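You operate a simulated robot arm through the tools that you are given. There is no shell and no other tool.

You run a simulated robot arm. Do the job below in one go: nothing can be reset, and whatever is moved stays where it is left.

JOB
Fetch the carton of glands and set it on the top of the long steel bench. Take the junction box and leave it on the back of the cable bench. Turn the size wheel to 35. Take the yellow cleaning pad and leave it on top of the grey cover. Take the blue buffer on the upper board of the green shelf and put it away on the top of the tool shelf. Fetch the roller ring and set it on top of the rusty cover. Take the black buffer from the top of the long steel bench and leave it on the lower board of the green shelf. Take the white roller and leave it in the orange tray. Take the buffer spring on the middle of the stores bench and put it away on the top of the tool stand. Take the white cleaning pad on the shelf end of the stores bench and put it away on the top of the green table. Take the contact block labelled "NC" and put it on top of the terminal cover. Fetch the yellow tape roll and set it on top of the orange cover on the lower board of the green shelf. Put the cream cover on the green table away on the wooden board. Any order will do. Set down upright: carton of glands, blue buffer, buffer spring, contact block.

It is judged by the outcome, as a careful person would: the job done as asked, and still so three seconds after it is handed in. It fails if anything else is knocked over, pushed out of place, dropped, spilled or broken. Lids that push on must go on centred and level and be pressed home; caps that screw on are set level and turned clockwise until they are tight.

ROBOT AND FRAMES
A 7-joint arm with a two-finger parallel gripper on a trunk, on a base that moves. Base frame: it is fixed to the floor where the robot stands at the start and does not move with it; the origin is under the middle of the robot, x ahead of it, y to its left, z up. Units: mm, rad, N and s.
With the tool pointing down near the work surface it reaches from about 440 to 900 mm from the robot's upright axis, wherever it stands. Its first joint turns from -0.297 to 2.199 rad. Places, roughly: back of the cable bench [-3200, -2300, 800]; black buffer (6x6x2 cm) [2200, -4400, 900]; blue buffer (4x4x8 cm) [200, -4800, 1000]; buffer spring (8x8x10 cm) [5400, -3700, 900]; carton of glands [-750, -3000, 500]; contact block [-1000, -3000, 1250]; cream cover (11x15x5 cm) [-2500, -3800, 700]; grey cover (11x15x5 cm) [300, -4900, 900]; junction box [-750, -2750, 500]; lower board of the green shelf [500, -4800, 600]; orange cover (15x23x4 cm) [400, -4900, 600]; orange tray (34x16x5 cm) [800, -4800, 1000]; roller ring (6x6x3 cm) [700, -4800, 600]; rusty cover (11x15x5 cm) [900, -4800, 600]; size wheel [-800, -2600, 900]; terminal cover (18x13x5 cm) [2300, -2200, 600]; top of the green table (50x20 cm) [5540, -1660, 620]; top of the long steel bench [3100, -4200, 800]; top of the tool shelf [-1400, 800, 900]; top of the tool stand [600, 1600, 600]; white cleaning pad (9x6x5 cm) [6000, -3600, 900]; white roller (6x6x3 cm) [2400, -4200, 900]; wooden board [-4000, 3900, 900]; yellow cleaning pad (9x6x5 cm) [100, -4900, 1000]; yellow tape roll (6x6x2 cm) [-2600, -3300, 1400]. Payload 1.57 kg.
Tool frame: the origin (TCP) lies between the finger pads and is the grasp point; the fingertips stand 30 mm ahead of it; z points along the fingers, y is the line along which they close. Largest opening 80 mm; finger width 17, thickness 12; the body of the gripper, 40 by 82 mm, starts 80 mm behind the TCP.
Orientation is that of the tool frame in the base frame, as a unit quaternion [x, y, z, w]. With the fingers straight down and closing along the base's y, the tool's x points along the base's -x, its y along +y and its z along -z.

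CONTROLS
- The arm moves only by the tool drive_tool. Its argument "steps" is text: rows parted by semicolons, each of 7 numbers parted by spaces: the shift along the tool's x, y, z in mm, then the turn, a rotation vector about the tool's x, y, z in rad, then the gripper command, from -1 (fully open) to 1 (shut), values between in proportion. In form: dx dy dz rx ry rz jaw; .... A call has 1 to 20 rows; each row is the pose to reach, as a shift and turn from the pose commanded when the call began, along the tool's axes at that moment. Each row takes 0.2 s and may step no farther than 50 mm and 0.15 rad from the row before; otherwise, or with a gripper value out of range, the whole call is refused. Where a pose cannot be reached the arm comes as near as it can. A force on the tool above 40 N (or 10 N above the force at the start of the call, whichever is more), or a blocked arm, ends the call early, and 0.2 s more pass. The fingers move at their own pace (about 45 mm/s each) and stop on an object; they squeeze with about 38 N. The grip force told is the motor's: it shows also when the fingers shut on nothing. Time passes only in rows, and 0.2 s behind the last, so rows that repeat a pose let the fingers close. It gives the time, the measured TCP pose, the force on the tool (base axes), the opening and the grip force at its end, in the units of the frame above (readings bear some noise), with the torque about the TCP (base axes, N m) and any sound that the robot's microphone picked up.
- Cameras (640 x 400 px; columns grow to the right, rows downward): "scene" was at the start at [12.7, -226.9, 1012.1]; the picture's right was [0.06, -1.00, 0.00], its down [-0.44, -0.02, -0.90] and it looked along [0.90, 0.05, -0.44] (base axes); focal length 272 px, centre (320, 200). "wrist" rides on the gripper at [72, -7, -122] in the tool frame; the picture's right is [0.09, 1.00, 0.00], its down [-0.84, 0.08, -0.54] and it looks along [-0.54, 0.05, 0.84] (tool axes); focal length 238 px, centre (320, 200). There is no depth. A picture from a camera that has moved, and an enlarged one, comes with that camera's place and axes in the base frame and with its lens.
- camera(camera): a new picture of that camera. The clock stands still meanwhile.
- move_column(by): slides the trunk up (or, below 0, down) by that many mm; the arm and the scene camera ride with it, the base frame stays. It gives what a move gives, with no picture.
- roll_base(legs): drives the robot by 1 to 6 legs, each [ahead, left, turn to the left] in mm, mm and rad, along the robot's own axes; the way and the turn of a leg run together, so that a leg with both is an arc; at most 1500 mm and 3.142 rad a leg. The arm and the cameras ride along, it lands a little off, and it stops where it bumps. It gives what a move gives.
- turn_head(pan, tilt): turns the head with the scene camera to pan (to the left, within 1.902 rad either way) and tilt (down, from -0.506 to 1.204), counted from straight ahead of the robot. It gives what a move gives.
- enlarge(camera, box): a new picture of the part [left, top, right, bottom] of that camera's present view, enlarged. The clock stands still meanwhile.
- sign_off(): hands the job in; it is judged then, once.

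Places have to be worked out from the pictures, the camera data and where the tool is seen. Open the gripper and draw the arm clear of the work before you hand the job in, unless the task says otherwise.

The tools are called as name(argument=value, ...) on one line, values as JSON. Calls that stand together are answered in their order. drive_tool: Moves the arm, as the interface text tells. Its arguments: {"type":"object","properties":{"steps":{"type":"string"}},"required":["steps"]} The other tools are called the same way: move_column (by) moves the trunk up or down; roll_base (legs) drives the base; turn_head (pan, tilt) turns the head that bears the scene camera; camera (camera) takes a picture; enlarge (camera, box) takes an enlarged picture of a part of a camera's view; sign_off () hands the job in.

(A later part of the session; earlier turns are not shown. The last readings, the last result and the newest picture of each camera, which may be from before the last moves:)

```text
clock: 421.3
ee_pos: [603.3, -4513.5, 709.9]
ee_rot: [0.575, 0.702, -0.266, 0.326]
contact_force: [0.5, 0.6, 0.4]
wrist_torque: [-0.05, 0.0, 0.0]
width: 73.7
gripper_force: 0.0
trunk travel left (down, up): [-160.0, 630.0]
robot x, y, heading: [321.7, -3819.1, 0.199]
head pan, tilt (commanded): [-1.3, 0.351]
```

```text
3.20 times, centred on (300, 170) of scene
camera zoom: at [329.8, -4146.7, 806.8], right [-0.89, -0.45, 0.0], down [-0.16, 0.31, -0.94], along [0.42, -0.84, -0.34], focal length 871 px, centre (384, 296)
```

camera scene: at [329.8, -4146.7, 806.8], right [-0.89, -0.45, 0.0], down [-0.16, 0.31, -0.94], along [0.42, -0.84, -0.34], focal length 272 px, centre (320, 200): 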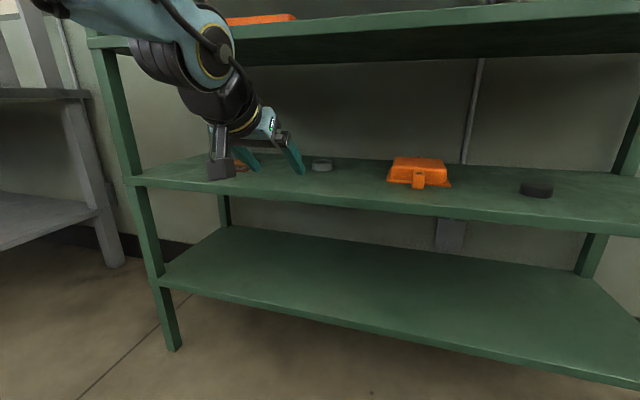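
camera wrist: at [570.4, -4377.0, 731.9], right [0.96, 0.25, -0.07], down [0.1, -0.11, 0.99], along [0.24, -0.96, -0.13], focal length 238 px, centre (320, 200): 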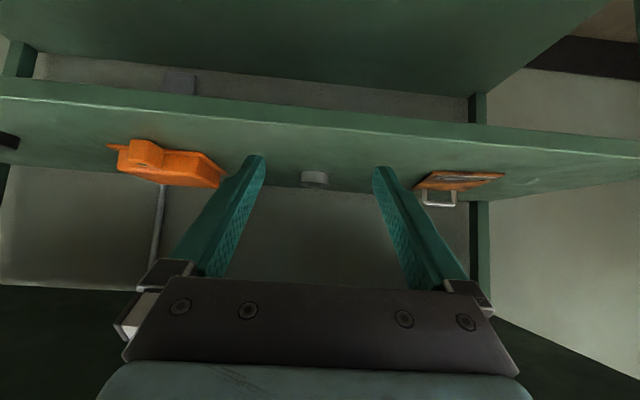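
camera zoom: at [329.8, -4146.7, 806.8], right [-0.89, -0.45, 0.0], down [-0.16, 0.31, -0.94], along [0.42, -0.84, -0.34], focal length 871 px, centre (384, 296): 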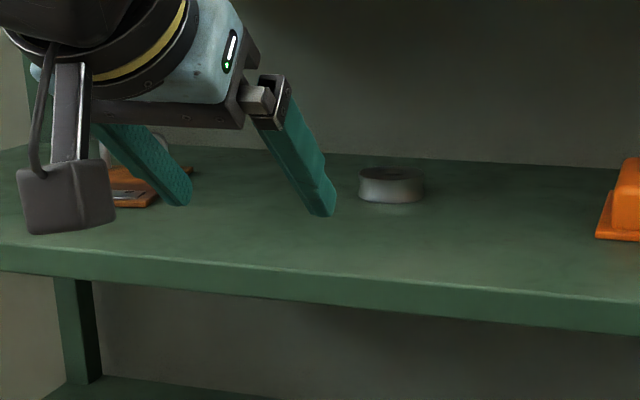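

Ring centre is at (669, -4836) on the board at z 622. I move the base 80 mm closer and approach.

roll_base(legs=[[0, -80, 0]])

camera(camera="wrist")

enlarge(camera="wrist", box=[240, 100, 540, 240])

```text
clock: 422.4
ee_pos: [620.0, -4590.7, 708.3]
ee_rot: [0.574, 0.702, -0.266, 0.326]
contact_force: [-0.9, -0.2, -0.1]
wrist_torque: [-0.03, 0.0, -0.03]
width: 74.0
gripper_force: 0.0
trunk travel left (down, up): [-160.0, 630.0]
robot x, y, heading: [338.3, -3895.9, 0.2]
head pan, tilt (commanded): [-1.3, 0.351]
```

```text
taken
camera wrist: at [586.3, -4455.1, 731.8], right [0.96, 0.26, -0.07], down [0.1, -0.11, 0.99], along [0.24, -0.96, -0.13], focal length 238 px, centre (320, 200)
```

wrist: 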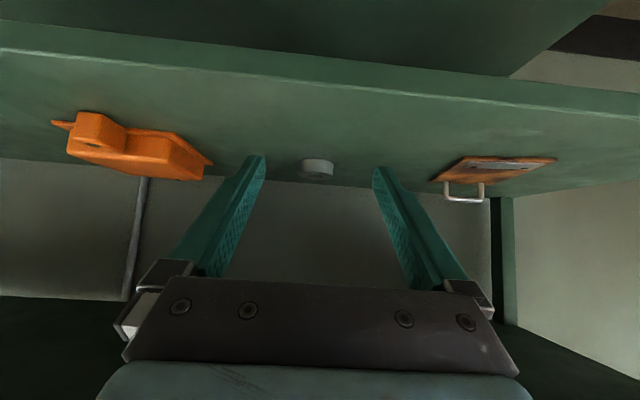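

```text
2.13 times, centred on (390, 170) of wrist
camera zoom: at [586.3, -4455.1, 731.8], right [0.96, 0.26, -0.07], down [0.1, -0.11, 0.99], along [0.24, -0.96, -0.13], focal length 508 px, centre (171, 264)
```

zoom: 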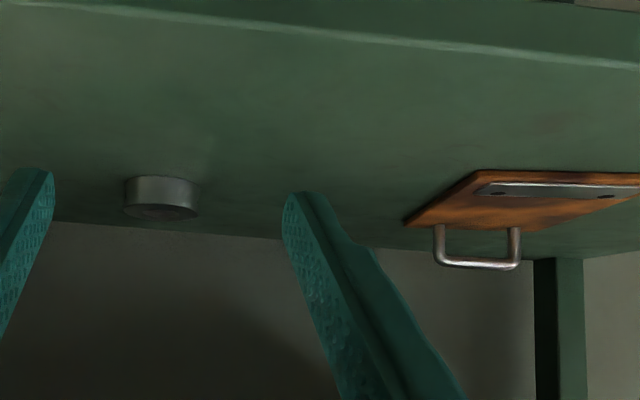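

I advance to the ring and close on it.

drive_tool(steps="-28.9 0 34.5 0 0 0 -0.85; -57.9 0 68.9 0 0 0 -0.85; -83.6 0 99.6 0 0 0 -0.85; -86.9 0 142.5 0 0 0 -0.85; -90.3 0 185.4 0 0 0 -0.85; -101.9 0.3 215.2 0 0 0 -0.85; -101.9 0.3 215.2 0 0 0 -0.85")

camera(camera="wrist")

enlarge(camera="scene", box=[200, 80, 440, 230])

```text
clock: 424.0
ee_pos: [666.7, -4816.8, 646.1]
ee_rot: [0.575, 0.701, -0.266, 0.326]
contact_force: [0.2, -0.4, 0.3]
wrist_torque: [-0.02, 0.04, 0.03]
width: 74.0
gripper_force: 0.0
trunk travel left (down, up): [-160.0, 630.0]
robot x, y, heading: [336.0, -3898.2, 0.197]
head pan, tilt (commanded): [-1.3, 0.351]
```

```text
taken
camera wrist: at [634.1, -4681.1, 670.3], right [0.96, 0.25, -0.07], down [0.1, -0.11, 0.99], along [0.24, -0.96, -0.13], focal length 238 px, centre (320, 200)
```

wrist: 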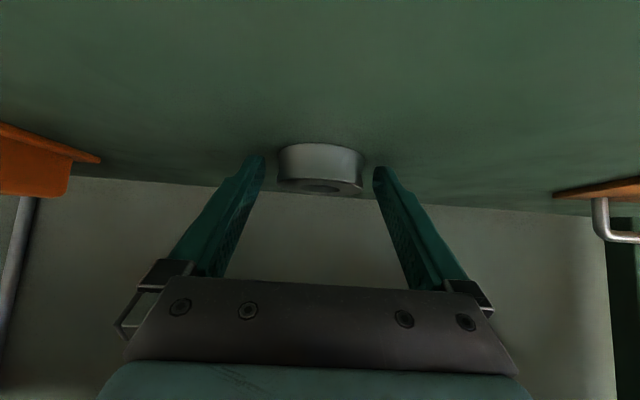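

```text
2.67 times, centred on (320, 155) of scene
camera zoom: at [345.6, -4224.8, 806.8], right [-0.89, -0.45, 0.0], down [-0.16, 0.31, -0.94], along [0.42, -0.84, -0.34], focal length 726 px, centre (320, 320)
```

zoom: 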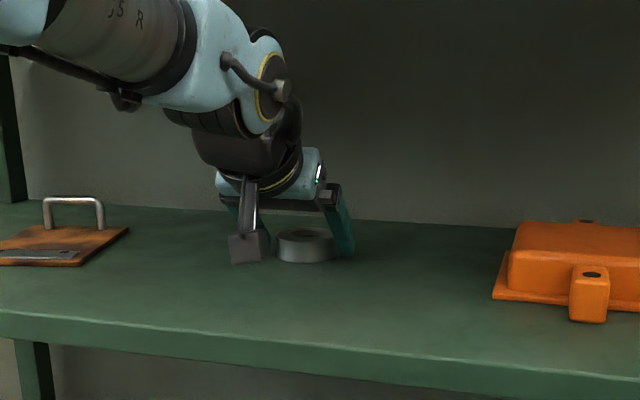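

The ring is centred between the fingers. I close and lift.

drive_tool(steps="0 0 0 0 0 0 1; 0 0 0 0 0 0 1; 0 0 0 0 0 0 1; 0 0 0 0 0 0 1; -15.3 0 -12.9 0 0 0 1; -38.3 0 -32.2 0 0 0 1; -38.3 0 -32.2 0 0 0 1")

camera(camera="wrist")

enlarge(camera="scene", box=[200, 80, 440, 230])

```text
clock: 425.6
ee_pos: [666.3, -4816.6, 698.1]
ee_rot: [0.574, 0.702, -0.267, 0.327]
contact_force: [0.4, -0.5, -2.4]
wrist_torque: [0.03, -0.01, -0.03]
width: 58.8
gripper_force: 38.0
trunk travel left (down, up): [-160.0, 630.0]
robot x, y, heading: [335.3, -3899.1, 0.202]
head pan, tilt (commanded): [-1.3, 0.351]
```

```text
taken
camera wrist: at [633.5, -4680.2, 721.4], right [0.96, 0.26, -0.07], down [0.1, -0.11, 0.99], along [0.24, -0.96, -0.13], focal length 238 px, centre (320, 200)
```

wrist: 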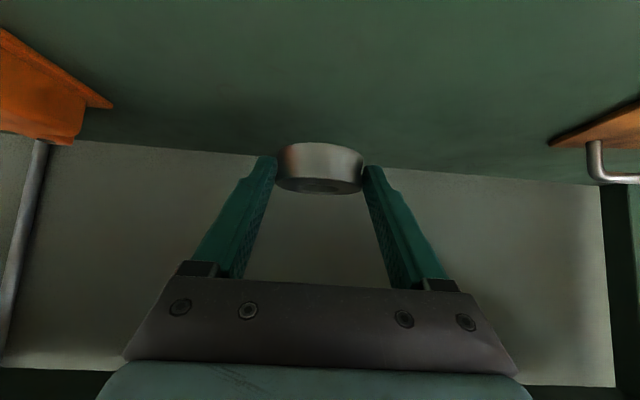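

```text
2.67 times, centred on (320, 155) of scene
camera zoom: at [345.7, -4225.0, 806.8], right [-0.89, -0.45, 0.0], down [-0.16, 0.31, -0.94], along [0.42, -0.84, -0.34], focal length 726 px, centre (320, 320)
```

zoom: 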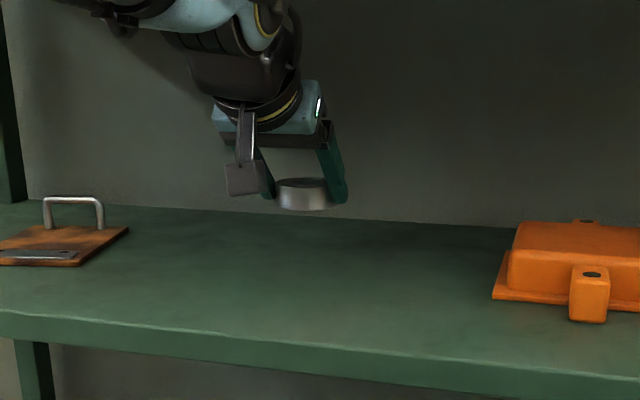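

The ring is held. The rusty cover's plate has corners near (827,-4691), (882,-4818), (985,-4785), (932,-4655), handle at its far end; I shift over to set the ring at about (904, -4731).

drive_tool(steps="5.7 41.7 -6.8 0 0 0 1; 11.5 83.3 -13.7 0 0 0 1; 17.2 125 -20.5 0 0 0 1; 23 166.7 -27.4 0 0 0 1; 28.7 208.3 -34.2 0 0 0 1; 34.5 250 -41.1 0 0 0 1; 34.5 250 -41.1 0 0 0 1")

camera(camera="wrist")

turn_head(pan=-1.0, tilt=0.35)

camera(camera="scene")

```text
clock: 427.2
ee_pos: [903.4, -4714.4, 698.6]
ee_rot: [0.573, 0.702, -0.266, 0.327]
contact_force: [0.0, -0.1, -2.6]
wrist_torque: [0.06, 0.02, 0.0]
width: 59.0
gripper_force: 37.9
trunk travel left (down, up): [-160.0, 630.0]
robot x, y, heading: [339.4, -3899.8, 0.202]
head pan, tilt (commanded): [-1.3, 0.351]
```

```text
taken
camera wrist: at [869.9, -4579.5, 721.8], right [0.96, 0.26, -0.07], down [0.1, -0.11, 0.99], along [0.24, -0.96, -0.13], focal length 238 px, centre (320, 200)
```

wrist: 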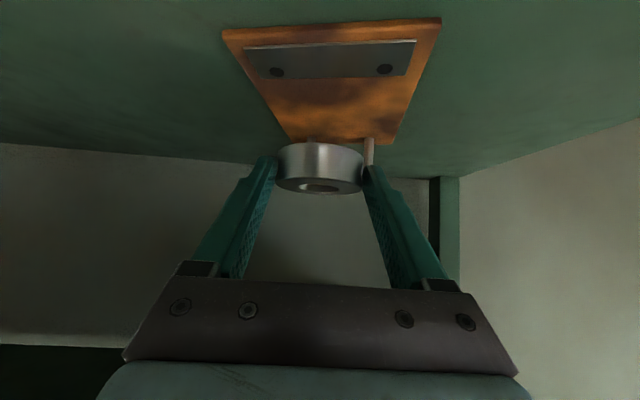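

```text
clock: 428.0
ee_pos: [902.0, -4716.1, 698.4]
ee_rot: [0.574, 0.702, -0.266, 0.327]
contact_force: [0.7, 0.3, -3.7]
wrist_torque: [0.08, 0.0, 0.0]
width: 58.8
gripper_force: 38.0
trunk travel left (down, up): [-160.0, 630.0]
robot x, y, heading: [339.5, -3898.0, 0.198]
head pan, tilt (commanded): [-1.0, 0.351]
```

```text
taken
camera scene: at [368.4, -4208.8, 806.8], right [-0.72, -0.7, 0.0], down [-0.24, 0.25, -0.94], along [0.65, -0.68, -0.34], focal length 272 px, centre (320, 200)
```

scene: 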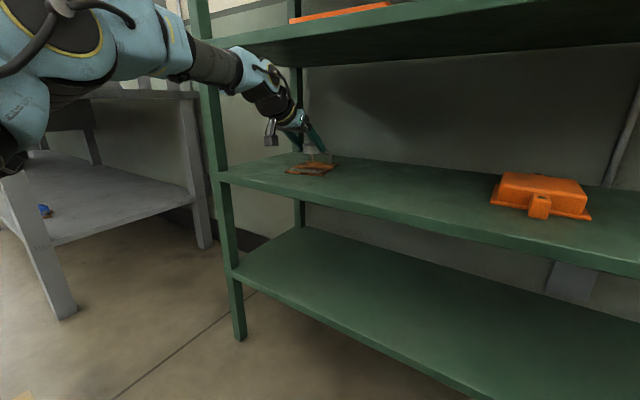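

The nameplate covers the near 34 mm, the handle stands at 133 mm from the near edge; I'll set the ring at about 78 mm. I shift 17 mm in, 9 mm left and come down.

drive_tool(steps="-10.9 9 13 0 0 0 1; 4.4 9 25.9 0 0 0 1; 16 9 35.6 0 0 0 1; 16 9 35.6 0 0 0 1")

camera(camera="wrist")

enlarge(camera="scene", box=[230, 100, 390, 200])

```text
clock: 429.0
ee_pos: [911.9, -4729.5, 663.8]
ee_rot: [0.574, 0.702, -0.267, 0.327]
contact_force: [-0.2, -0.4, -3.7]
wrist_torque: [0.11, 0.03, 0.06]
width: 59.0
gripper_force: 38.1
trunk travel left (down, up): [-160.0, 630.0]
robot x, y, heading: [338.4, -3895.2, 0.203]
head pan, tilt (commanded): [-1.0, 0.351]
```

```text
taken
camera wrist: at [878.8, -4593.9, 686.0], right [0.96, 0.26, -0.07], down [0.1, -0.11, 0.99], along [0.24, -0.96, -0.13], focal length 238 px, centre (320, 200)
```

wrist: 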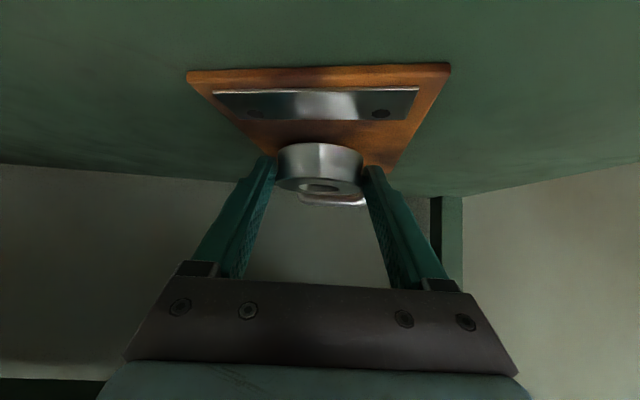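

```text
4.00 times, centred on (310, 150) of scene
camera zoom: at [368.4, -4208.8, 806.8], right [-0.72, -0.7, 0.0], down [-0.24, 0.25, -0.94], along [0.65, -0.67, -0.34], focal length 1089 px, centre (360, 400)
```

zoom: 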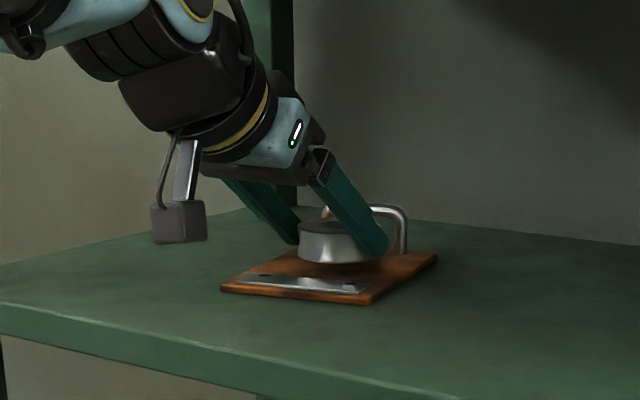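

Good alignment. I lower in small steps.

drive_tool(steps="3.1 0 2.6 0 0 0 1; 6.1 0 5.1 0 0 0 1; 7.7 0 6.4 0 0 0 1")

drive_tool(steps="0.8 0 0.65 0 0 0 1; 1.6 0 1.3 0 0 0 1; 2.3 0 1.9 0 0 0 1")

```text
clock: 429.8
ee_pos: [912.7, -4729.4, 653.9]
ee_rot: [0.573, 0.702, -0.267, 0.328]
contact_force: [0.9, -0.7, -0.8]
wrist_torque: [0.03, 0.05, 0.02]
width: 58.9
gripper_force: 38.4
trunk travel left (down, up): [-160.0, 630.0]
robot x, y, heading: [335.4, -3902.0, 0.199]
head pan, tilt (commanded): [-1.0, 0.351]
```

```text
clock: 430.6
ee_pos: [912.4, -4728.7, 654.9]
ee_rot: [0.573, 0.701, -0.268, 0.329]
contact_force: [-0.3, 1.5, 15.4]
wrist_torque: [0.18, 0.19, -0.03]
width: 59.0
gripper_force: 38.8
trunk travel left (down, up): [-160.0, 630.0]
robot x, y, heading: [338.2, -3896.6, 0.205]
head pan, tilt (commanded): [-1.0, 0.351]
```

Contact of 15 N: the ring rests on the cover. I ease, open and withdraw.

drive_tool(steps="-1.5 0 -1.2 0 0 0 1; -1.5 0 -1.2 0 0 0 -0.85; -1.5 0 -1.2 0 0 0 -0.85; -1.5 0 -1.2 0 0 0 -0.85; -1.5 0 -25 0 0 0 -0.85; -1.5 0 -65 0 0 0 -0.85; 15 0 -105 0 0 0 -0.85; 45 0 -140 0 0 0 -0.85")

enlarge(camera="scene", box=[230, 100, 390, 200])

camera(camera="wrist")

```text
clock: 432.4
ee_pos: [887.0, -4594.6, 706.4]
ee_rot: [0.575, 0.701, -0.267, 0.327]
contact_force: [-0.1, -0.4, -0.3]
wrist_torque: [-0.01, -0.02, 0.02]
width: 74.1
gripper_force: 0.1
trunk travel left (down, up): [-160.0, 630.0]
robot x, y, heading: [336.4, -3898.0, 0.197]
head pan, tilt (commanded): [-1.0, 0.351]
```

```text
4.00 times, centred on (310, 150) of scene
camera zoom: at [368.2, -4208.8, 806.8], right [-0.72, -0.7, 0.0], down [-0.24, 0.25, -0.94], along [0.65, -0.68, -0.34], focal length 1089 px, centre (360, 400)
```

zoom: 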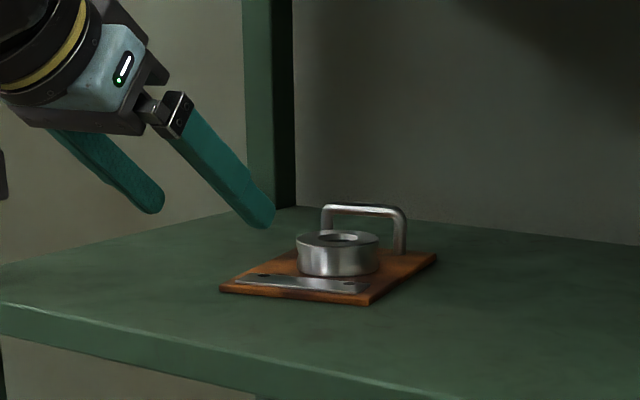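

```text
taken
camera wrist: at [852.7, -4458.9, 729.5], right [0.96, 0.25, -0.07], down [0.1, -0.11, 0.99], along [0.24, -0.96, -0.13], focal length 238 px, centre (320, 200)
```

wrist: 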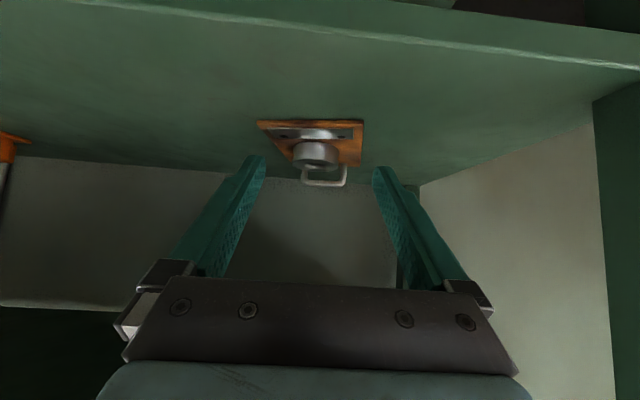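

The ring sits well on the rusty cover. Next the yellow pad: I go back along the shelf and raise the trunk to the upper board.

roll_base(legs=[[0, 80, 0], [-480, 0, 0]])

move_column(by=350)

turn_head(pan=-1.5, tilt=0.4)

camera(camera="scene")

camera(camera="wrist")

```text
clock: 435.9
ee_pos: [397.2, -4608.1, 705.3]
ee_rot: [0.572, 0.703, -0.266, 0.327]
contact_force: [1.1, 0.5, 0.1]
wrist_torque: [0.02, 0.02, 0.03]
width: 74.0
gripper_force: 0.0
trunk travel left (down, up): [-160.0, 630.0]
robot x, y, heading: [-163.3, -3916.2, 0.206]
head pan, tilt (commanded): [-1.0, 0.351]
```

```text
clock: 439.4
ee_pos: [396.1, -4608.6, 1056.2]
ee_rot: [0.573, 0.703, -0.266, 0.328]
contact_force: [0.2, -0.4, -0.4]
wrist_torque: [0.01, 0.02, 0.02]
width: 74.0
gripper_force: 0.0
trunk travel left (down, up): [-510.0, 280.0]
robot x, y, heading: [-155.0, -3914.6, 0.204]
head pan, tilt (commanded): [-1.0, 0.351]
```

```text
clock: 440.3
ee_pos: [397.6, -4608.5, 1056.8]
ee_rot: [0.573, 0.703, -0.266, 0.327]
contact_force: [1.2, 0.5, 0.5]
wrist_torque: [0.03, -0.01, 0.01]
width: 74.0
gripper_force: 0.0
trunk travel left (down, up): [-510.0, 280.0]
robot x, y, heading: [-155.3, -3913.7, 0.205]
head pan, tilt (commanded): [-1.499, 0.4]
```

```text
taken
camera scene: at [-163.4, -4247.1, 1152.3], right [-0.96, -0.27, 0.0], down [-0.11, 0.37, -0.92], along [0.25, -0.89, -0.39], focal length 272 px, centre (320, 200)
```

scene: 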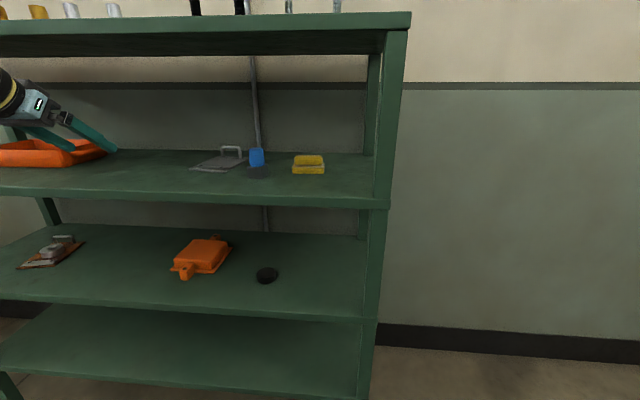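

```text
taken
camera wrist: at [362.3, -4473.2, 1079.6], right [0.96, 0.26, -0.07], down [0.1, -0.11, 0.99], along [0.25, -0.96, -0.13], focal length 238 px, centre (320, 200)
```

wrist: 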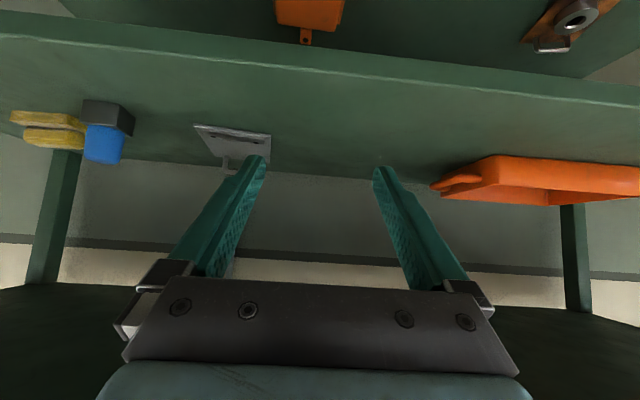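

I enlarge the grey cover, blue buffer and yellow pad in both views.

enlarge(camera="scene", box=[170, 120, 350, 210])

enlarge(camera="wrist", box=[0, 60, 290, 200])

```text
3.56 times, centred on (260, 165) of scene
camera zoom: at [-163.4, -4247.1, 1152.3], right [-0.96, -0.27, 0.0], down [-0.11, 0.37, -0.92], along [0.25, -0.89, -0.39], focal length 968 px, centre (533, 324)
```

zoom: 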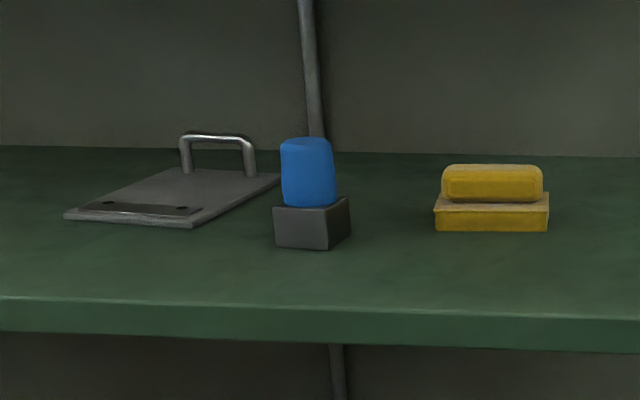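

```text
2.21 times, centred on (145, 130) of wrist
camera zoom: at [362.3, -4473.2, 1079.6], right [0.96, 0.26, -0.07], down [0.1, -0.11, 0.99], along [0.25, -0.96, -0.13], focal length 526 px, centre (706, 354)
```

zoom: 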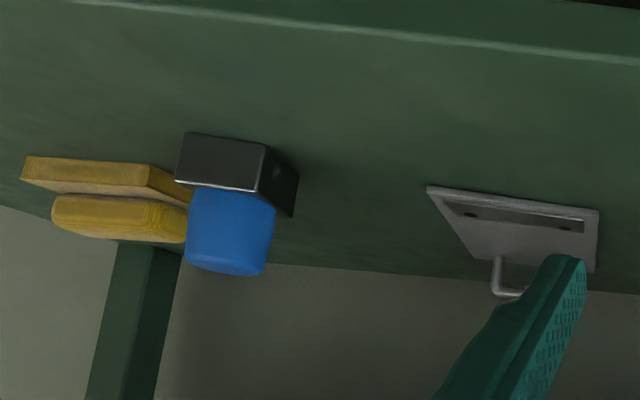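

The blue buffer stands in the way of a clean approach to the yellow pad, so I take the buffer first. It is at (165, -4834) on the board at z 941; I move to a pre-grasp point before it.

drive_tool(steps="6 -45.5 5 0 0 0 -0.5; 12 -91 10 0 0 0 -0.5; 18 -136.5 15 0 0 0 -0.5; 24 -182 20 0 0 0 -0.5; 30 -227.5 25 0 0 0 -0.5; 36 -273 30 0 0 0 -0.5; 5.8 -273 66 0 0 0 -0.5; 5.8 -273 66 0 0 0 -0.5")

camera(camera="wrist")

camera(camera="scene")

```text
clock: 442.1
ee_pos: [135.4, -4709.2, 1009.0]
ee_rot: [0.573, 0.702, -0.267, 0.327]
contact_force: [0.5, 0.4, 0.0]
wrist_torque: [0.03, -0.01, -0.01]
width: 59.9
gripper_force: 0.0
trunk travel left (down, up): [-510.0, 280.0]
robot x, y, heading: [-157.8, -3915.4, 0.2]
head pan, tilt (commanded): [-1.499, 0.4]
```

```text
taken
camera wrist: at [101.6, -4573.6, 1031.1], right [0.96, 0.26, -0.07], down [0.1, -0.11, 0.99], along [0.25, -0.96, -0.13], focal length 238 px, centre (320, 200)
```

wrist: 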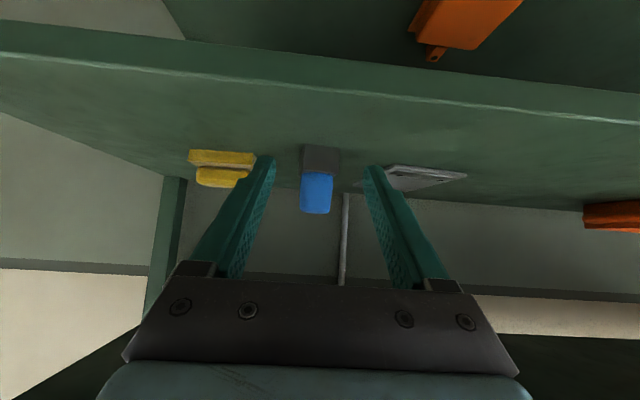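

```text
taken
camera scene: at [-163.6, -4247.0, 1152.3], right [-0.96, -0.27, 0.0], down [-0.11, 0.37, -0.92], along [0.25, -0.89, -0.39], focal length 272 px, centre (320, 200)
```

scene: 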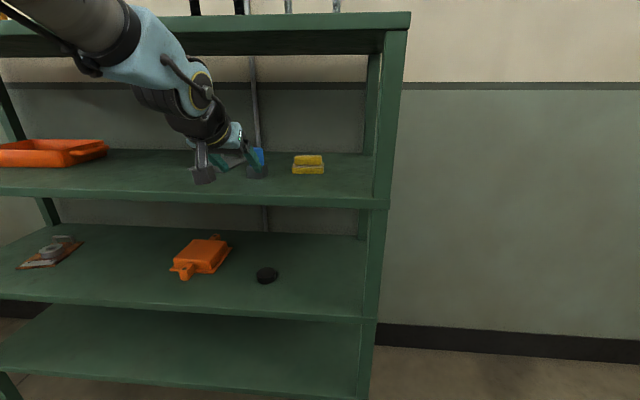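

The buffer is centred between the fingers. I advance level to grip its blue part and close.

drive_tool(steps="-25 0.5 30 0 0 0 -0.5; -50 1 60 0 0 0 -0.5; -69.8 1 83.2 0 0 0 -0.5; -69.8 1 83.2 0 0 0 1; -69.8 1 83.2 0 0 0 1; -69.8 1 83.2 0 0 0 1; -69.8 1 83.2 0 0 0 1")

camera(camera="wrist")

enlarge(camera="scene", box=[150, 90, 350, 220])

```text
clock: 443.7
ee_pos: [159.3, -4816.7, 1009.6]
ee_rot: [0.573, 0.702, -0.267, 0.327]
contact_force: [-3.8, -4.1, 3.7]
wrist_torque: [-0.26, 0.17, -0.08]
width: 35.8
gripper_force: 37.2
trunk travel left (down, up): [-510.0, 280.0]
robot x, y, heading: [-158.2, -3912.8, 0.202]
head pan, tilt (commanded): [-1.499, 0.4]
```

```text
taken
camera wrist: at [125.6, -4680.8, 1032.5], right [0.96, 0.26, -0.07], down [0.1, -0.1, 0.99], along [0.25, -0.96, -0.13], focal length 238 px, centre (320, 200)
```

wrist: 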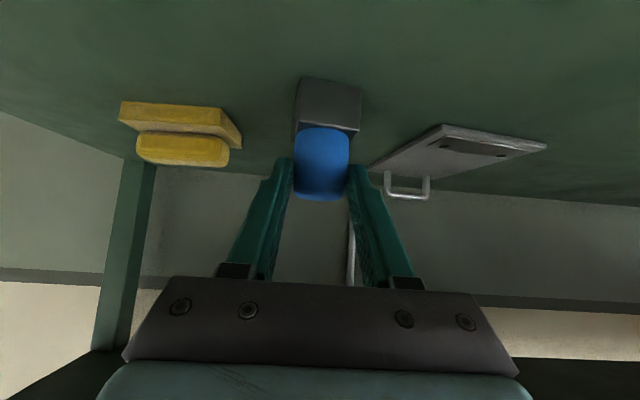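

```text
3.08 times, centred on (250, 155) of scene
camera zoom: at [-163.8, -4247.2, 1152.4], right [-0.96, -0.27, 0.0], down [-0.1, 0.37, -0.92], along [0.25, -0.89, -0.39], focal length 838 px, centre (535, 338)
```

zoom: 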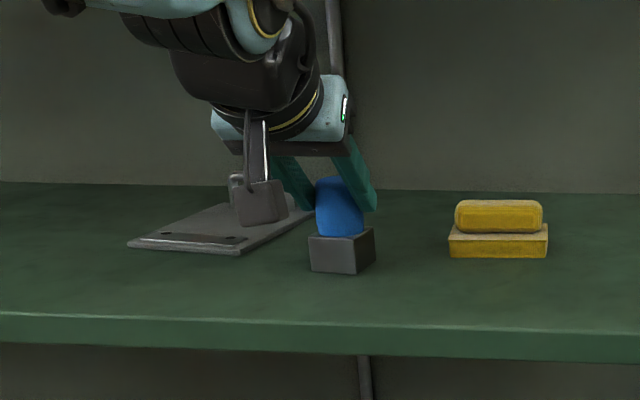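

Gripped at 35.8 mm. I lift 20 mm and withdraw from the shelf.

drive_tool(steps="0 0 0 0 0 0 1; -7.7 0 -6.4 0 0 0 1; -15.3 0 -12.9 0 0 0 1; 13.6 0 -47.4 0 0 0 1; 42.6 0 -81.8 0 0 0 1; 71.5 0 -116.3 0 0 0 1; 84 0 -131 0 0 0 1")

camera(camera="wrist")

camera(camera="scene")

```text
clock: 445.3
ee_pos: [131.9, -4663.7, 1026.7]
ee_rot: [0.573, 0.703, -0.266, 0.327]
contact_force: [-0.5, -0.3, -4.1]
wrist_torque: [0.04, 0.01, 0.0]
width: 35.8
gripper_force: 37.9
trunk travel left (down, up): [-510.0, 280.0]
robot x, y, heading: [-153.4, -3917.6, 0.197]
head pan, tilt (commanded): [-1.499, 0.4]
```

```text
taken
camera wrist: at [96.9, -4529.6, 1050.0], right [0.96, 0.26, -0.07], down [0.1, -0.11, 0.99], along [0.25, -0.96, -0.13], focal length 238 px, centre (320, 200)
```

wrist: 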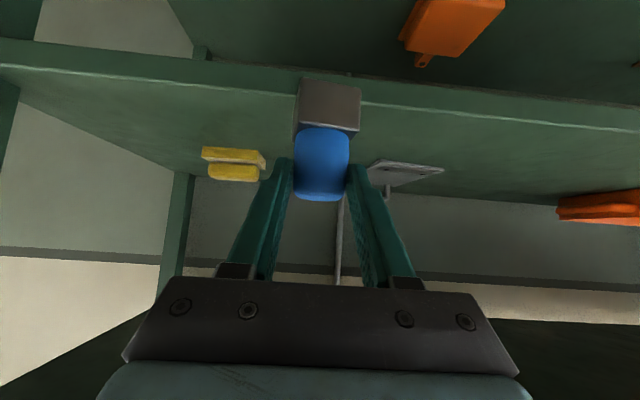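

```text
taken
camera scene: at [-163.4, -4247.5, 1152.2], right [-0.96, -0.27, 0.0], down [-0.11, 0.37, -0.92], along [0.25, -0.89, -0.39], focal length 272 px, centre (320, 200)
```

scene: 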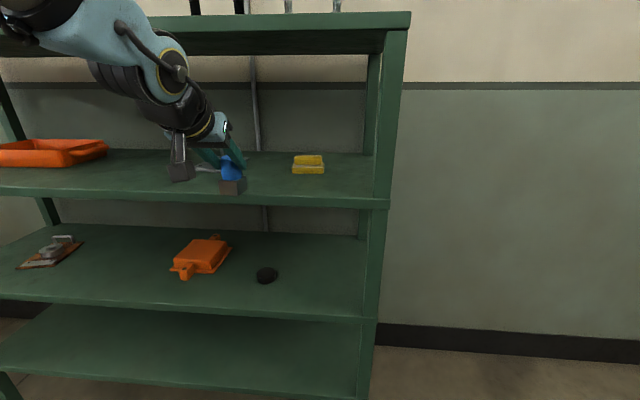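

The buffer is held upright. I back away from the shelf and drive north to look at the tool shelf area.

roll_base(legs=[[0, 220, 0], [0, 0, 1.37], [0, -400, 0], [1500, 0, 0], [1500, 0, 0]])

roll_base(legs=[[400, 0, 0], [0, 0, 1.5]])

turn_head(pan=-0.8, tilt=0.35)

camera(camera="scene")

```text
clock: 466.3
ee_pos: [992.2, -589.3, 1026.6]
ee_rot: [-0.004, 0.907, 0.002, 0.422]
contact_force: [0.2, 0.2, -3.6]
wrist_torque: [-0.05, 0.05, 0.0]
width: 35.8
gripper_force: 38.1
trunk travel left (down, up): [-510.0, 280.0]
robot x, y, heading: [199.5, -724.3, 1.581]
head pan, tilt (commanded): [-1.499, 0.4]
```

```text
clock: 472.5
ee_pos: [125.3, 474.6, 1027.6]
ee_rot: [-0.618, 0.664, 0.287, 0.308]
contact_force: [0.5, -0.5, -2.6]
wrist_torque: [-0.04, 0.01, 0.04]
width: 35.5
gripper_force: 38.2
trunk travel left (down, up): [-510.0, 280.0]
robot x, y, heading: [197.4, -324.5, 3.07]
head pan, tilt (commanded): [-1.499, 0.4]
```

```text
clock: 473.6
ee_pos: [125.9, 476.9, 1027.0]
ee_rot: [-0.617, 0.664, 0.287, 0.308]
contact_force: [-1.0, -1.0, -3.9]
wrist_torque: [-0.05, 0.05, -0.02]
width: 35.7
gripper_force: 38.3
trunk travel left (down, up): [-510.0, 280.0]
robot x, y, heading: [198.9, -327.4, 3.067]
head pan, tilt (commanded): [-0.799, 0.351]
```

```text
taken
camera scene: at [235.7, -32.4, 1156.8], right [0.77, 0.64, 0.0], down [0.22, -0.26, -0.94], along [-0.6, 0.72, -0.34], focal length 272 px, centre (320, 200)
```

scene: 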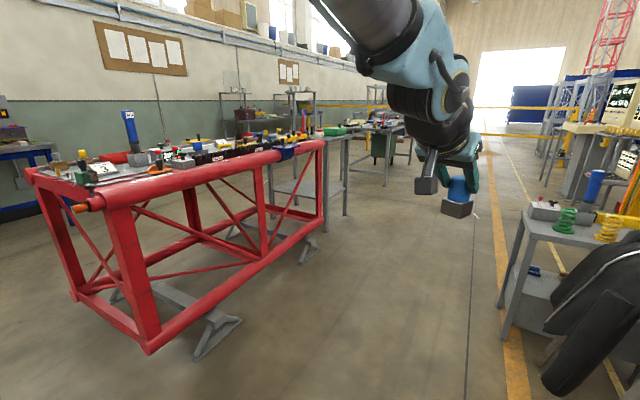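

The tools lie on top of a red frame; I enlarge that and the grey rack behind it.

enlarge(camera="scene", box=[20, 100, 360, 300])

enlarge(camera="scene", box=[60, 90, 220, 210])

enlarge(camera="scene", box=[200, 90, 400, 230])

```text
1.88 times, centred on (190, 200) of scene
camera zoom: at [235.7, -32.4, 1156.8], right [0.77, 0.64, 0.0], down [0.22, -0.26, -0.94], along [-0.6, 0.72, -0.34], focal length 512 px, centre (565, 200)
```

zoom: 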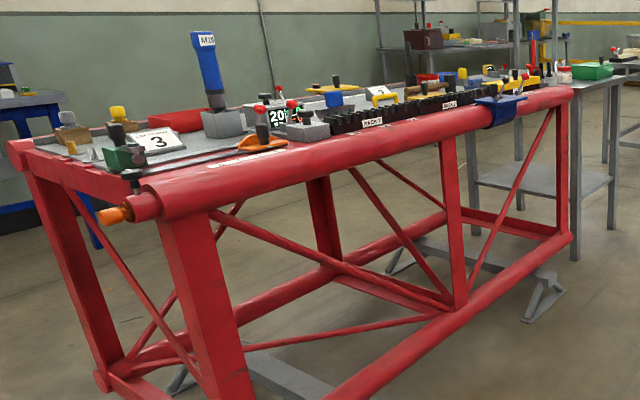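

```text
3.33 times, centred on (140, 150) of scene
camera zoom: at [235.7, -32.4, 1156.8], right [0.77, 0.64, 0.0], down [0.22, -0.26, -0.94], along [-0.6, 0.72, -0.34], focal length 908 px, centre (920, 367)
```

zoom: 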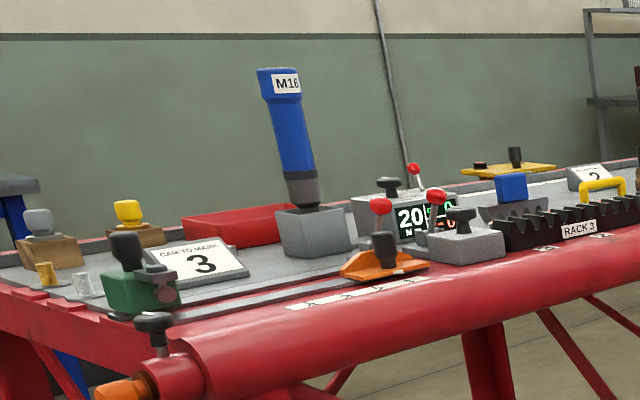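

```text
2.86 times, centred on (300, 160) of scene
camera zoom: at [235.7, -32.4, 1156.8], right [0.77, 0.64, 0.0], down [0.22, -0.26, -0.94], along [-0.6, 0.72, -0.34], focal length 778 px, centre (377, 314)
```

zoom: 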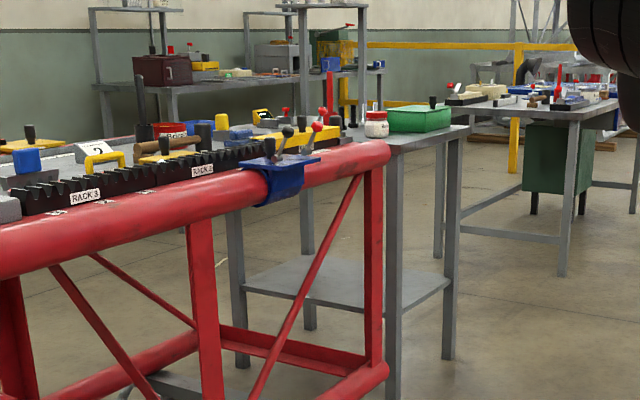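

The named place lies at the west edge of the red frame, so I drive around to the west side, keeping well south of the frame, to look.

roll_base(legs=[[0, 600, 0.05], [1500, 0, 0], [900, 0, 0]])

turn_head(pan=-1.6, tilt=0.3)

camera(camera="scene")

turn_head(pan=-0.8, tilt=0.3)

camera(camera="scene")

```text
clock: 488.3
ee_pos: [-2341.3, -104.6, 1026.6]
ee_rot: [-0.637, 0.645, 0.297, 0.301]
contact_force: [-0.5, 0.1, -2.8]
wrist_torque: [-0.07, -0.02, -0.02]
width: 35.7
gripper_force: 37.6
trunk travel left (down, up): [-510.0, 280.0]
robot x, y, heading: [-2221.3, -902.1, 3.13]
head pan, tilt (commanded): [-0.799, 0.351]
```

```text
clock: 489.4
ee_pos: [-2341.4, -105.4, 1026.7]
ee_rot: [-0.637, 0.645, 0.297, 0.3]
contact_force: [0.7, -0.4, -2.8]
wrist_torque: [-0.07, 0.05, 0.01]
width: 35.5
gripper_force: 38.2
trunk travel left (down, up): [-510.0, 280.0]
robot x, y, heading: [-2221.2, -902.0, 3.128]
head pan, tilt (commanded): [-1.6, 0.3]
```

```text
taken
camera scene: at [-2133.3, -580.2, 1161.5], right [1.0, -0.04, 0.0], down [-0.01, -0.3, -0.96], along [0.04, 0.95, -0.3], focal length 272 px, centre (320, 200)
```

scene: 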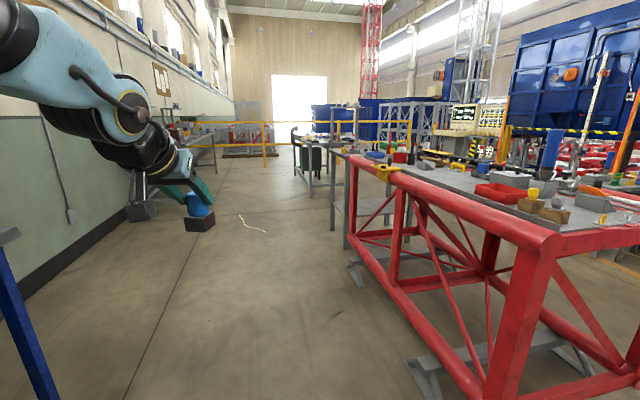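

```text
clock: 490.5
ee_pos: [-2342.4, -104.1, 1027.1]
ee_rot: [-0.637, 0.645, 0.297, 0.299]
contact_force: [-0.3, -0.4, -2.7]
wrist_torque: [-0.05, 0.0, 0.02]
width: 35.3
gripper_force: 37.6
trunk travel left (down, up): [-510.0, 280.0]
robot x, y, heading: [-2219.8, -899.4, 3.13]
head pan, tilt (commanded): [-0.799, 0.3]
```

```text
taken
camera scene: at [-2201.4, -605.6, 1161.5], right [0.73, 0.69, 0.0], down [0.2, -0.22, -0.96], along [-0.66, 0.69, -0.3], focal length 272 px, centre (320, 200)
```

scene: 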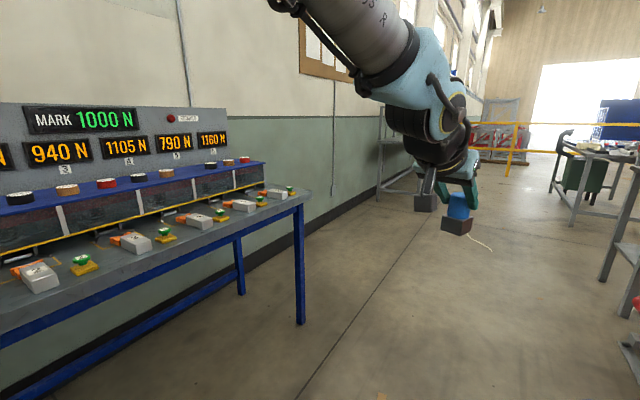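

I enlarge the frame's top from this side.

turn_head(pan=-1.8, tilt=0.3)

camera(camera="scene")

enlarge(camera="scene", box=[260, 120, 520, 280])

enlarge(camera="scene", box=[280, 130, 420, 210])

```text
clock: 491.8
ee_pos: [-2341.7, -105.2, 1026.1]
ee_rot: [-0.636, 0.646, 0.297, 0.3]
contact_force: [-0.5, -0.1, -3.7]
wrist_torque: [-0.06, 0.03, 0.03]
width: 35.5
gripper_force: 37.7
trunk travel left (down, up): [-510.0, 280.0]
robot x, y, heading: [-2219.3, -902.4, 3.125]
head pan, tilt (commanded): [-1.799, 0.3]
```

```text
taken
camera scene: at [-2114.9, -582.8, 1161.5], right [0.97, -0.24, 0.0], down [-0.07, -0.29, -0.96], along [0.23, 0.93, -0.3], focal length 272 px, centre (320, 200)
```

scene: 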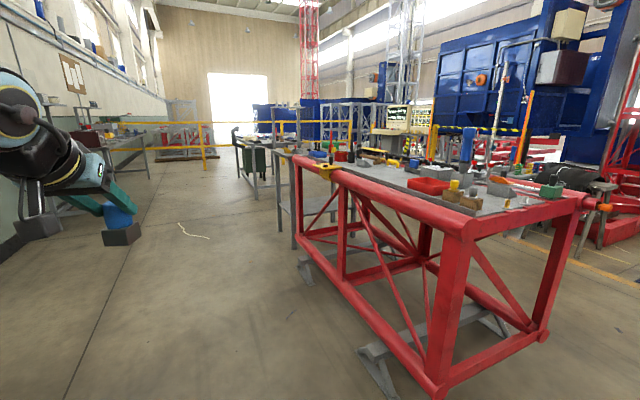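

```text
2.46 times, centred on (390, 200) of scene
camera zoom: at [-2114.9, -582.8, 1161.5], right [0.97, -0.24, 0.0], down [-0.07, -0.29, -0.96], along [0.23, 0.93, -0.3], focal length 670 px, centre (148, 200)
```

zoom: 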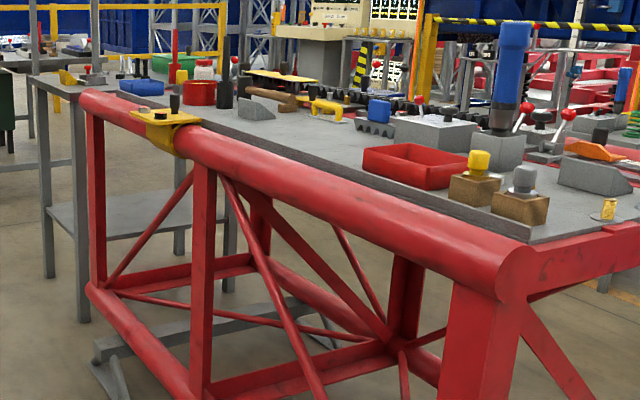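

```text
4.57 times, centred on (350, 170) of scene
camera zoom: at [-2114.9, -582.8, 1161.5], right [0.97, -0.24, 0.0], down [-0.07, -0.29, -0.96], along [0.23, 0.93, -0.3], focal length 1245 px, centre (183, 337)
```

zoom: 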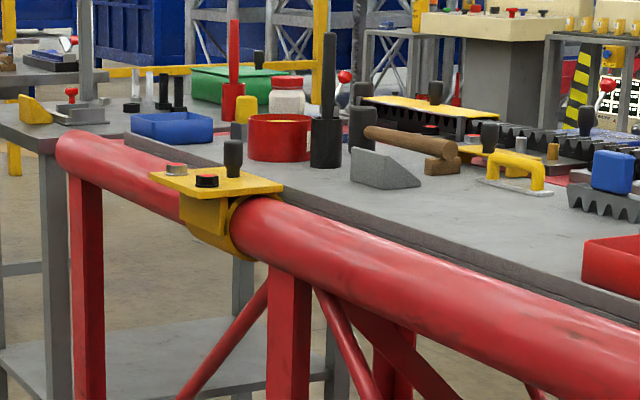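

The red frame's top plate (z≈860, centre near (-1323, 842)) is the tool shelf. I turn to bring it to my right and drive alongside its west edge, keeping the arm outside of it.

roll_base(legs=[[0, 0, -1.357], [1250, 0, 0]])

turn_head(pan=-1.4, tilt=0.45)

camera(camera="scene")

camera(camera="wrist")

```text
clock: 501.5
ee_pos: [-1706.7, 617.6, 1026.7]
ee_rot: [-0.087, 0.903, 0.041, 0.42]
contact_force: [-0.4, 0.5, -4.2]
wrist_torque: [-0.03, 0.06, 0.02]
width: 35.5
gripper_force: 37.8
trunk travel left (down, up): [-510.0, 280.0]
robot x, y, heading: [-2462.8, 338.2, 1.762]
head pan, tilt (commanded): [-1.799, 0.3]
```

```text
clock: 502.4
ee_pos: [-1706.5, 618.4, 1025.6]
ee_rot: [-0.087, 0.902, 0.041, 0.42]
contact_force: [-0.1, 0.5, -2.7]
wrist_torque: [0.0, 0.08, 0.0]
width: 35.6
gripper_force: 38.3
trunk travel left (down, up): [-510.0, 280.0]
robot x, y, heading: [-2460.8, 338.5, 1.765]
head pan, tilt (commanded): [-1.4, 0.45]
```

```text
taken
camera scene: at [-2132.5, 334.5, 1147.6], right [0.35, -0.93, 0.0], down [-0.41, -0.15, -0.9], along [0.84, 0.32, -0.44], focal length 272 px, centre (320, 200)
```

scene: 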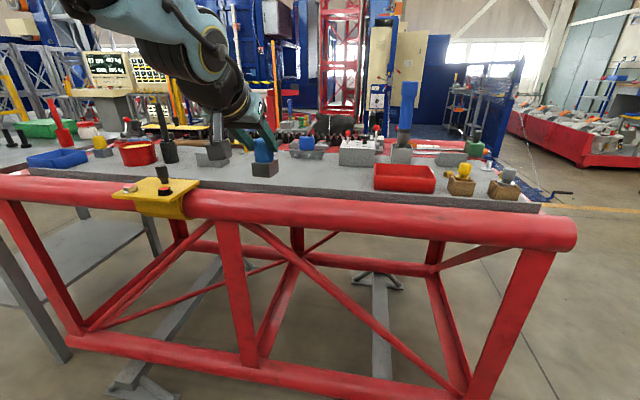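

```text
taken
camera wrist: at [-1842.1, 586.3, 1050.0], right [-0.25, 0.97, -0.07], down [0.11, 0.1, 0.99], along [0.96, 0.24, -0.13], focal length 238 px, centre (320, 200)
```

wrist: 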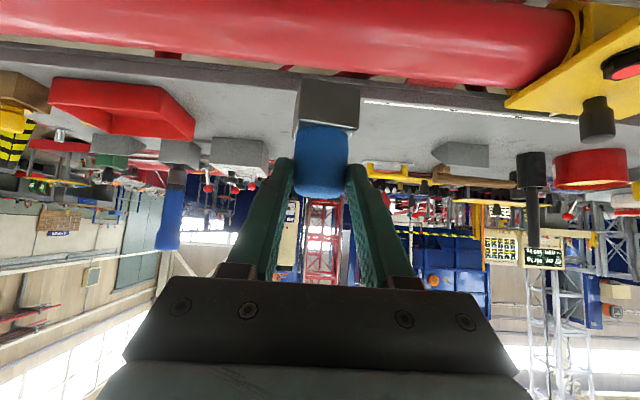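

I enlarge the plate region before the fingers to find free space and its height.

enlarge(camera="scene", box=[180, 110, 440, 230])

enlarge(camera="wrist", box=[180, 40, 520, 220])

```text
2.46 times, centred on (310, 170) of scene
camera zoom: at [-2132.5, 334.5, 1147.6], right [0.35, -0.93, 0.0], down [-0.41, -0.15, -0.9], along [0.84, 0.32, -0.44], focal length 670 px, centre (345, 274)
```

zoom: 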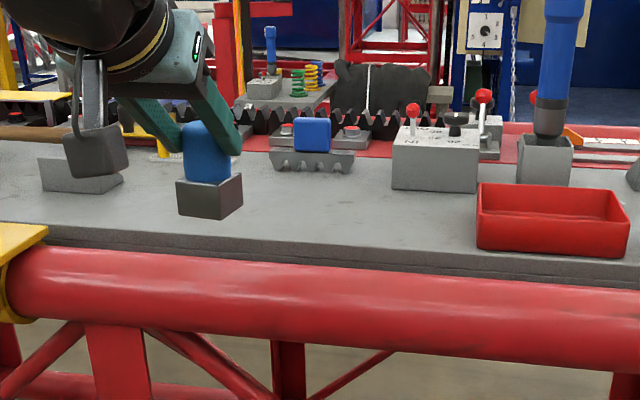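

```text
1.88 times, centred on (350, 130) of wrist
camera zoom: at [-1842.1, 586.3, 1050.0], right [-0.25, 0.97, -0.07], down [0.11, 0.1, 0.99], along [0.96, 0.24, -0.13], focal length 449 px, centre (264, 332)
```

zoom: 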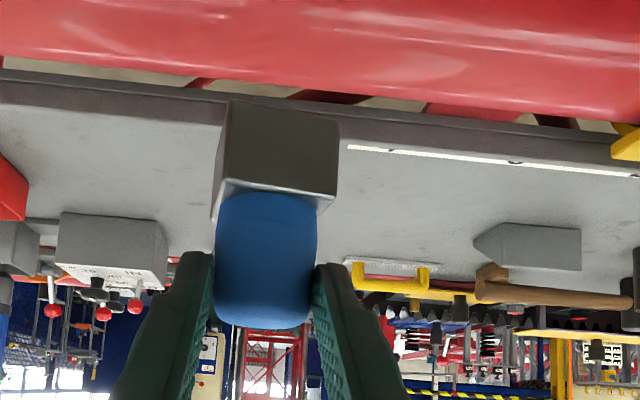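

Plate z≈864, and there is a wide free area around (-1440, 620). I bring the base 190 mm closer.

roll_base(legs=[[0, -190, 0]])

camera(camera="scene")

```text
clock: 504.0
ee_pos: [-1520.2, 656.7, 1025.4]
ee_rot: [-0.088, 0.903, 0.042, 0.419]
contact_force: [-0.4, 0.6, -3.6]
wrist_torque: [0.0, 0.09, 0.01]
width: 35.7
gripper_force: 38.8
trunk travel left (down, up): [-510.0, 280.0]
robot x, y, heading: [-2273.0, 376.9, 1.767]
head pan, tilt (commanded): [-1.4, 0.45]
```

```text
taken
camera scene: at [-1946.0, 371.3, 1147.6], right [0.36, -0.93, 0.0], down [-0.41, -0.16, -0.9], along [0.84, 0.32, -0.44], focal length 272 px, centre (320, 200)
```

scene: 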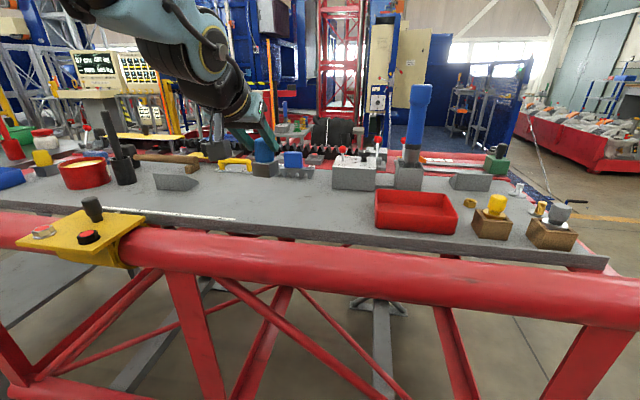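

I move over the spot and lower to about 12 mm above the plate.

drive_tool(steps="-18 -26 21.5 0 0 0 1; -36.1 -51.4 43 0 0 0 1; -5.5 -51.4 68.7 0 0 0 1; 17.5 -51.4 88 0 0 0 1; 25.2 -51.4 94.4 0 0 0 1; 25.2 -51.4 94.4 0 0 0 1")

enlarge(camera="scene", box=[180, 110, 440, 270])

camera(camera="wrist")

```text
clock: 505.4
ee_pos: [-1457.2, 616.6, 948.9]
ee_rot: [-0.088, 0.902, 0.041, 0.42]
contact_force: [-0.4, -0.6, -3.1]
wrist_torque: [-0.02, 0.06, -0.02]
width: 35.6
gripper_force: 37.9
trunk travel left (down, up): [-510.0, 280.0]
robot x, y, heading: [-2270.8, 376.1, 1.761]
head pan, tilt (commanded): [-1.4, 0.45]
```

```text
2.46 times, centred on (310, 190) of scene
camera zoom: at [-1946.0, 371.3, 1147.6], right [0.36, -0.93, 0.0], down [-0.41, -0.16, -0.9], along [0.84, 0.32, -0.44], focal length 670 px, centre (345, 225)
```

zoom: 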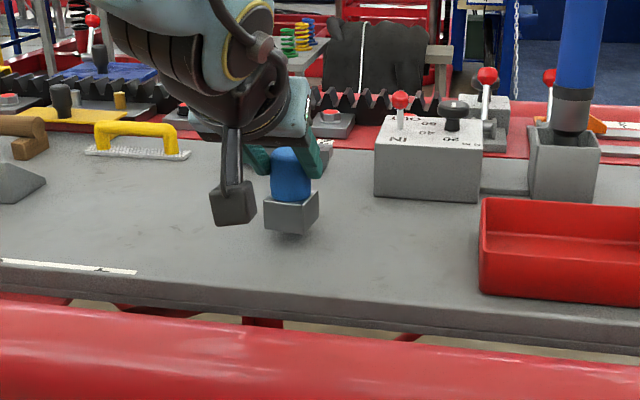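

```text
taken
camera wrist: at [-1591.5, 583.9, 970.9], right [-0.25, 0.97, -0.07], down [0.11, 0.1, 0.99], along [0.96, 0.24, -0.13], focal length 238 px, centre (320, 200)
```

wrist: 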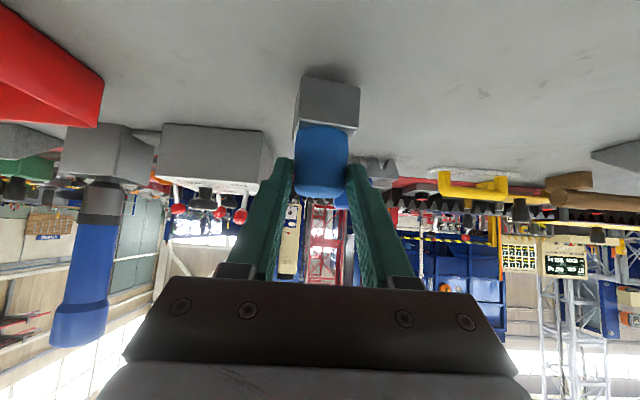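

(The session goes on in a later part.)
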